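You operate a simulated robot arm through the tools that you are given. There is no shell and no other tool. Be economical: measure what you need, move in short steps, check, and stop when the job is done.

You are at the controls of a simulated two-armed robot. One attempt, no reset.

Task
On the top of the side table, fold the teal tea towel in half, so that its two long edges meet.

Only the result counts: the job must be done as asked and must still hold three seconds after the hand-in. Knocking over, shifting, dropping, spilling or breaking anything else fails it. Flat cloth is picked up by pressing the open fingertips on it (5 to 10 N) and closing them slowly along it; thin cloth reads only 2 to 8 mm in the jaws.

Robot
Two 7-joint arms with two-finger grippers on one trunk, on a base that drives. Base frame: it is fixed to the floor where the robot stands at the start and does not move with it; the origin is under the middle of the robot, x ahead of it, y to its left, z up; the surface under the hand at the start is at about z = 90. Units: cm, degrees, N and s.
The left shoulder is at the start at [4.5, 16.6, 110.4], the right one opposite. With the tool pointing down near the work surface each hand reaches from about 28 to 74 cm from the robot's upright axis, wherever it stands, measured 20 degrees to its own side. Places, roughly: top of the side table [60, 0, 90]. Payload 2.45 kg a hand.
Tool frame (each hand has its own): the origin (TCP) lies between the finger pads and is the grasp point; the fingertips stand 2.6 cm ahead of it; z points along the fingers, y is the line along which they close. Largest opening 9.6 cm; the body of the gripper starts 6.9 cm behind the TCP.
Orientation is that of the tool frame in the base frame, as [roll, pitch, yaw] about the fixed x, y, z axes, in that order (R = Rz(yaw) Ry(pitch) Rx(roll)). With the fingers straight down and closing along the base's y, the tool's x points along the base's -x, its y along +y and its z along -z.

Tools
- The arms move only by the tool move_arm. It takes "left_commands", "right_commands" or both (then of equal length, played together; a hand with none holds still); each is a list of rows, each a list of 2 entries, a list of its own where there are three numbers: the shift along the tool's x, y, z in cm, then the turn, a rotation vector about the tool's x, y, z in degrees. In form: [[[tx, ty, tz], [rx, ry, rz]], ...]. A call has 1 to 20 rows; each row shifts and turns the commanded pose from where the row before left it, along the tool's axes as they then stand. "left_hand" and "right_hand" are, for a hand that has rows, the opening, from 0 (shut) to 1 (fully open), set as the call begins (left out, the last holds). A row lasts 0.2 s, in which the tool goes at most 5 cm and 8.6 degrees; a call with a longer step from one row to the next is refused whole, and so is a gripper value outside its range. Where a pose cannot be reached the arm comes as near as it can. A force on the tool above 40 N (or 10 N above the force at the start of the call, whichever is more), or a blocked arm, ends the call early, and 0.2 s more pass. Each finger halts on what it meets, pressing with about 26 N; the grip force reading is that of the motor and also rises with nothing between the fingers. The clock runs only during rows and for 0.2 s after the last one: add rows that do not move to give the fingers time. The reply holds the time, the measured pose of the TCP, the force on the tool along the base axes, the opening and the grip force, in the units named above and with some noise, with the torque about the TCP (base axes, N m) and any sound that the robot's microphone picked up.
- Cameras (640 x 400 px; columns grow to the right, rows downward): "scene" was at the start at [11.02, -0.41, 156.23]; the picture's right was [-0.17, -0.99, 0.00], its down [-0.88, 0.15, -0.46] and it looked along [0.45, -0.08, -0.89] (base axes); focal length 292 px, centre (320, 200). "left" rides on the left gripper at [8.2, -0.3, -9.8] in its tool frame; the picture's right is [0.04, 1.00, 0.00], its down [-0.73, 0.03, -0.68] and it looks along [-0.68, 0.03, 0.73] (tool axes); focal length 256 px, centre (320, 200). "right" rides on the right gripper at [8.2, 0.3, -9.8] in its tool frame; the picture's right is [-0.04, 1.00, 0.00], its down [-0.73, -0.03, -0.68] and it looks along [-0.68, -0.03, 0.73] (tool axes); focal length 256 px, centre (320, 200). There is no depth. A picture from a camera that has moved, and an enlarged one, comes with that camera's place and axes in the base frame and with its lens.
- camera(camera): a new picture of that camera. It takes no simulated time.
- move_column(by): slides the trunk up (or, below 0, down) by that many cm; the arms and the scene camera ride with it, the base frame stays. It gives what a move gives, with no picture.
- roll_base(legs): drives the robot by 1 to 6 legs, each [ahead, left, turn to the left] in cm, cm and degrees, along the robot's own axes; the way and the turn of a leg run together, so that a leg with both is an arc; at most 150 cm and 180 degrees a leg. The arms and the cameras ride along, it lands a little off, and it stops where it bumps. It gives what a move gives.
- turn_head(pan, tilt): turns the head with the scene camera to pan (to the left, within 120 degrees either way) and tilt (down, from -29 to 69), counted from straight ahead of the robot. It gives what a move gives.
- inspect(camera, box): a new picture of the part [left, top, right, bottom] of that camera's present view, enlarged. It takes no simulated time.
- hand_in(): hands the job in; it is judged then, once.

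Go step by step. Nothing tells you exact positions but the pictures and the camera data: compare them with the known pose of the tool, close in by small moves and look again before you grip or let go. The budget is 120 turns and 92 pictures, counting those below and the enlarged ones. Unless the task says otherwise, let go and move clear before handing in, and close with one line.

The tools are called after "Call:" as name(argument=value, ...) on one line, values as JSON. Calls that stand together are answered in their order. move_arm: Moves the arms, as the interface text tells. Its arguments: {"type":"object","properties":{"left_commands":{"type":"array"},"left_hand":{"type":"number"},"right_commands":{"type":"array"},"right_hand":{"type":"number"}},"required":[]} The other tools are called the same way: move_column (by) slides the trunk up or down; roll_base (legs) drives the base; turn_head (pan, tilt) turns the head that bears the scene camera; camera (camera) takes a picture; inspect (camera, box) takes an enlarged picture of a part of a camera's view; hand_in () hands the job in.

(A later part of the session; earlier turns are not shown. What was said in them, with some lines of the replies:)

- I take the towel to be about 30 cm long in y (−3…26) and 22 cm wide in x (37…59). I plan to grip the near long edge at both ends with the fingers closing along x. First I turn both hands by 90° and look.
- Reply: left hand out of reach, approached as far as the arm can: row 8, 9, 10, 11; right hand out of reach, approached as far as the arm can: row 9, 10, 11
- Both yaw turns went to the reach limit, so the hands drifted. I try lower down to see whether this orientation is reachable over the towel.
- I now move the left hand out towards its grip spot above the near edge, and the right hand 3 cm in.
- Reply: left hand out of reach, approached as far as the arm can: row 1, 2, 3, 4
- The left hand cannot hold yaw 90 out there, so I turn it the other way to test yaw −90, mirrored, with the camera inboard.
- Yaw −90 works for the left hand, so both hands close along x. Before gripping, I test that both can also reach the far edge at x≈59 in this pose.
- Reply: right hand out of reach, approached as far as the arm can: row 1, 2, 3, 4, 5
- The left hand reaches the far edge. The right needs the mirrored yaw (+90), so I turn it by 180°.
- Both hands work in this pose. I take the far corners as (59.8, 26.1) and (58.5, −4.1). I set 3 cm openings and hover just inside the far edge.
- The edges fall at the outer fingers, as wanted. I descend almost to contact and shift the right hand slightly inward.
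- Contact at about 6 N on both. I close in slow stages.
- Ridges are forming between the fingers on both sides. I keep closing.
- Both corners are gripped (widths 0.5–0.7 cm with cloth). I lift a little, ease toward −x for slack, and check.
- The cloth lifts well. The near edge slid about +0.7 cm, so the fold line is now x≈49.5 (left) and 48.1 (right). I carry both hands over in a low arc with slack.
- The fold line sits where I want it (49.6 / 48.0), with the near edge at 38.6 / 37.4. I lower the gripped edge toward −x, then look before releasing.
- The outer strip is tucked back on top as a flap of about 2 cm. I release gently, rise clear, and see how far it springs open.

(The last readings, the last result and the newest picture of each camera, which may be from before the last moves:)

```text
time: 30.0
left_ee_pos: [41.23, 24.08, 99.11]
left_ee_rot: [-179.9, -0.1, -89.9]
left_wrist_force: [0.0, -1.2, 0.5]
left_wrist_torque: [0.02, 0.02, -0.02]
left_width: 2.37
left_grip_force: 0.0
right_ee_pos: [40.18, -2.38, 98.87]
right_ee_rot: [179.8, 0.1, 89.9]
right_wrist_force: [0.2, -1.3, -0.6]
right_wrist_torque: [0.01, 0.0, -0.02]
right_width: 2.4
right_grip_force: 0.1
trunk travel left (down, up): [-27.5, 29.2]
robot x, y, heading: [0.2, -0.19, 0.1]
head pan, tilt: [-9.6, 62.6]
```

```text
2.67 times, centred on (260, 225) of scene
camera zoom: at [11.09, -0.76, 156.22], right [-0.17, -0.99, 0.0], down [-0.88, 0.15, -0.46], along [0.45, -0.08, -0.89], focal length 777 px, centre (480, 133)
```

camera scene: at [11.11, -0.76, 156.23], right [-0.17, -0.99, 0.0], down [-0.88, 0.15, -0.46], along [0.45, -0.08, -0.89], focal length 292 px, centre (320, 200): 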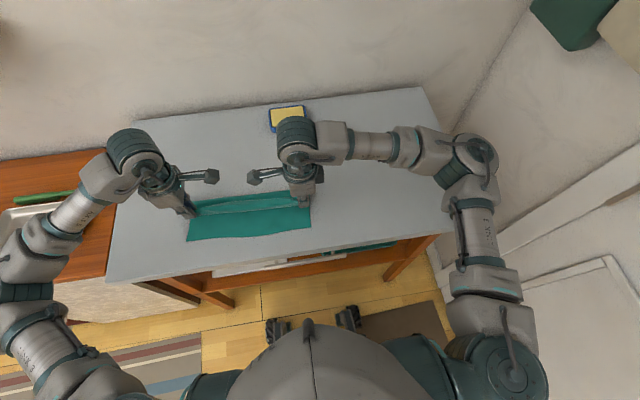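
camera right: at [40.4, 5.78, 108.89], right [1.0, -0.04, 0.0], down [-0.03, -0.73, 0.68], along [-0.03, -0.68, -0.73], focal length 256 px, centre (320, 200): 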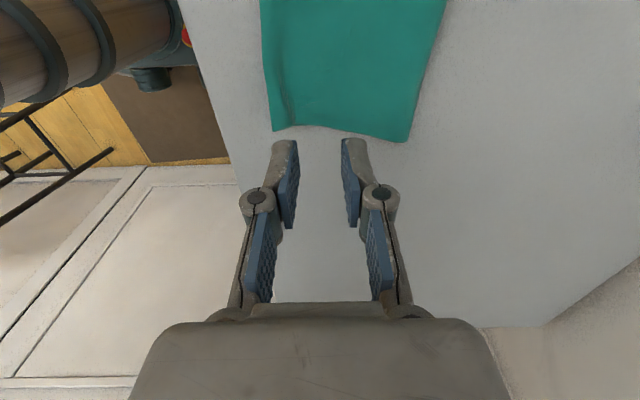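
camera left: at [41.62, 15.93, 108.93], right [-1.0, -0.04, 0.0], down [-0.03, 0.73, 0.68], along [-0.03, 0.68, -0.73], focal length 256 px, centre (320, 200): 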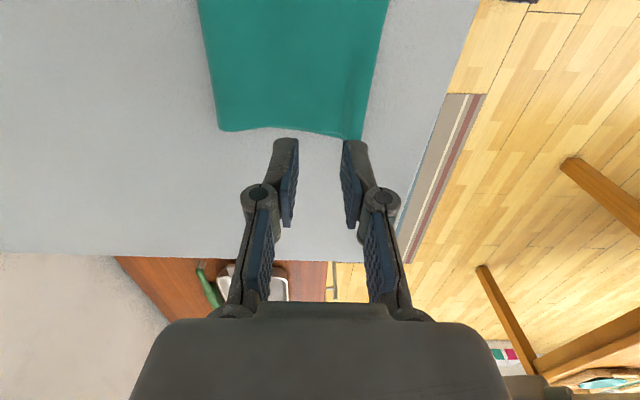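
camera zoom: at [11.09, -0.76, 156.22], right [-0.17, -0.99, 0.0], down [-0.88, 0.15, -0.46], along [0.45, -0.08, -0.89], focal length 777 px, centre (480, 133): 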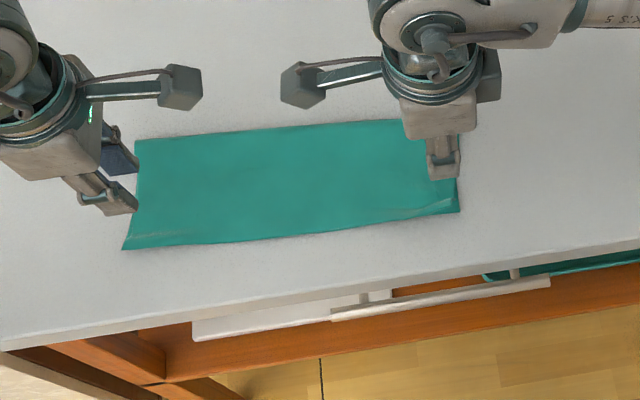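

The flap sprang open by itself and the edges look nearly aligned. I retract the hands up and outward and inspect closely.

Call:
move_arm(left_commands=[[[0, 0, -3], [0, 0, 0]], [[0, 0, -3], [0, 0, 0]], [[-3, 0, -1], [0, 0, 0]], [[-3, 0, 0], [0, 0, 0]], [[0, 0, 0], [0, 0, 0]]], right_commands=[[[0, 0, -3], [0, 0, 0]], [[0, 0, -3], [0, 0, 0]], [[-3, 0, -1], [0, 0, 0]], [[-3, 0, 0], [0, 0, 0]], [[0, 0, 0], [0, 0, 0]]])

Call:
inspect(camera="scene", box=[170, 180, 330, 280])

Call:
camera(camera="left")

Call:
camera(camera="right")

```text
time: 31.2
left_ee_pos: [41.29, 30.03, 106.02]
left_ee_rot: [-179.8, -0.1, -89.9]
left_wrist_force: [0.5, 0.2, -0.5]
left_wrist_torque: [-0.01, -0.05, -0.03]
left_width: 2.4
left_grip_force: 0.1
right_ee_pos: [40.32, -8.36, 105.97]
right_ee_rot: [180.0, 0.1, 90.0]
right_wrist_force: [-0.1, 0.4, -0.7]
right_wrist_torque: [0.01, -0.01, 0.0]
right_width: 2.4
right_grip_force: 0.1
trunk travel left (down, up): [-27.5, 29.2]
robot x, y, heading: [0.02, 0.01, 0.1]
head pan, tilt: [-9.6, 62.6]
```

```text
4.00 times, centred on (250, 230) of scene
camera zoom: at [11.09, -0.79, 156.22], right [-0.17, -0.99, 0.0], down [-0.88, 0.15, -0.46], along [0.45, -0.08, -0.89], focal length 1166 px, centre (600, 80)
```

zoom: 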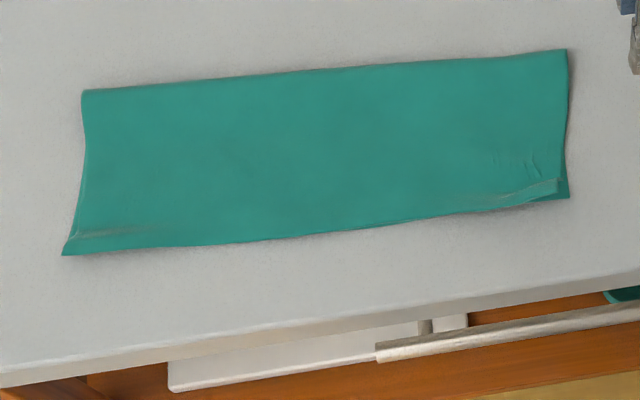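

```text
59 pictures are left
camera left: at [41.55, 21.86, 115.8], right [-1.0, -0.04, 0.0], down [-0.03, 0.73, 0.68], along [-0.03, 0.68, -0.73], focal length 256 px, centre (320, 200)
```

left: 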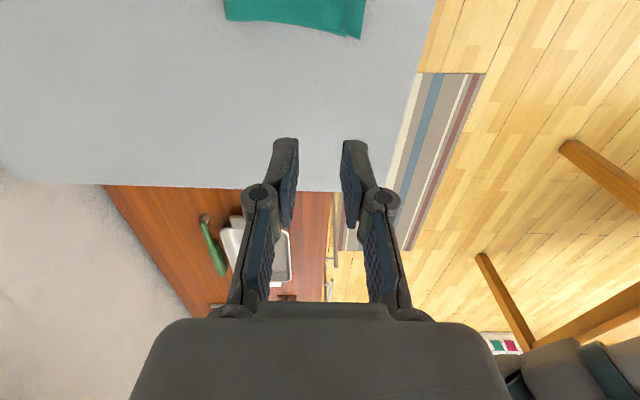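

```text
58 pictures are left
camera right: at [40.54, -0.13, 115.92], right [1.0, -0.04, 0.0], down [-0.03, -0.73, 0.68], along [-0.03, -0.68, -0.73], focal length 256 px, centre (320, 200)
```

right: 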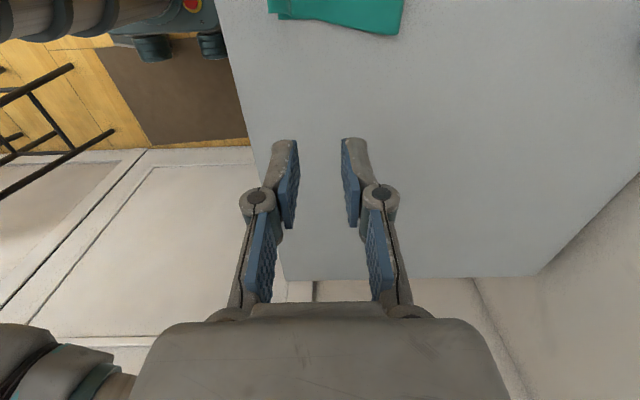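

The fold looks close. I zoom in on both end corners to see where the top edge lies relative to the bottom one.

Call:
inspect(camera="scene", box=[180, 220, 244, 260])

Call:
inspect(camera="scene", box=[265, 205, 329, 245])

```text
10.00 times, centred on (212, 240) of scene
camera zoom: at [11.09, -0.79, 156.22], right [-0.17, -0.99, 0.0], down [-0.88, 0.15, -0.46], along [0.45, -0.08, -0.89], focal length 2915 px, centre (1400, -200)
```

zoom: 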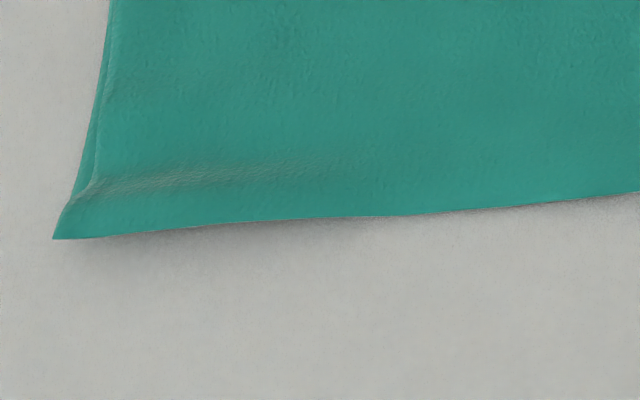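

```text
10.00 times, centred on (297, 225) of scene
camera zoom: at [11.09, -0.79, 156.22], right [-0.17, -0.99, 0.0], down [-0.88, 0.15, -0.46], along [0.45, -0.08, -0.89], focal length 2915 px, centre (550, -50)
```

zoom: 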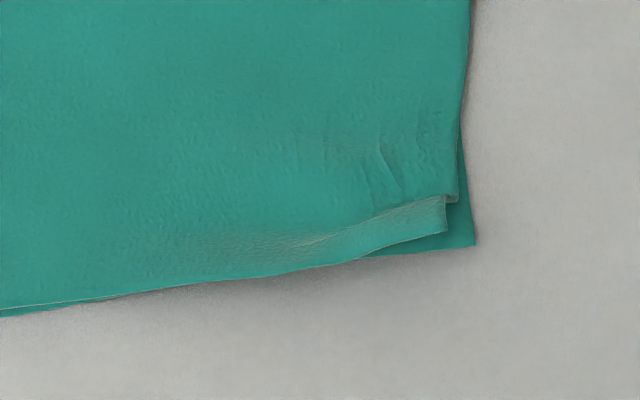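

Left edges coincide; right is within about 0.5 cm. One check of the middle of the edge.

Call:
inspect(camera="scene", box=[220, 210, 284, 250])

```text
10.00 times, centred on (252, 230) of scene
camera zoom: at [11.09, -0.79, 156.22], right [-0.17, -0.99, 0.0], down [-0.88, 0.15, -0.46], along [0.45, -0.08, -0.89], focal length 2915 px, centre (1000, -100)
```

zoom: 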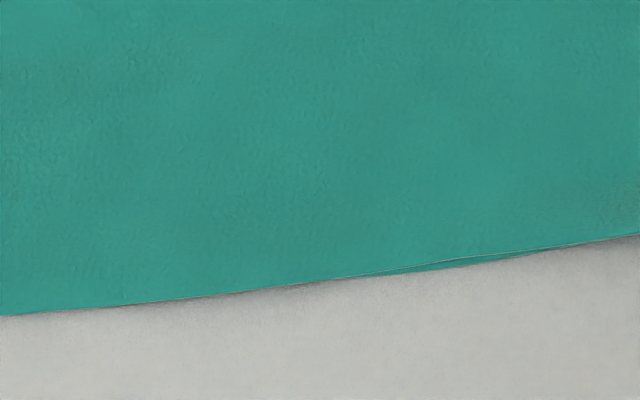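

The two long edges meet within a few millimetres along the whole length, and both hands are clear. I hand in.

Call:
hand_in()

```text
The job is handed in.
```

The teal tea towel is folded in half on the side table. Its long edges meet to within about 0.5 cm, with one small crease left at the right end.
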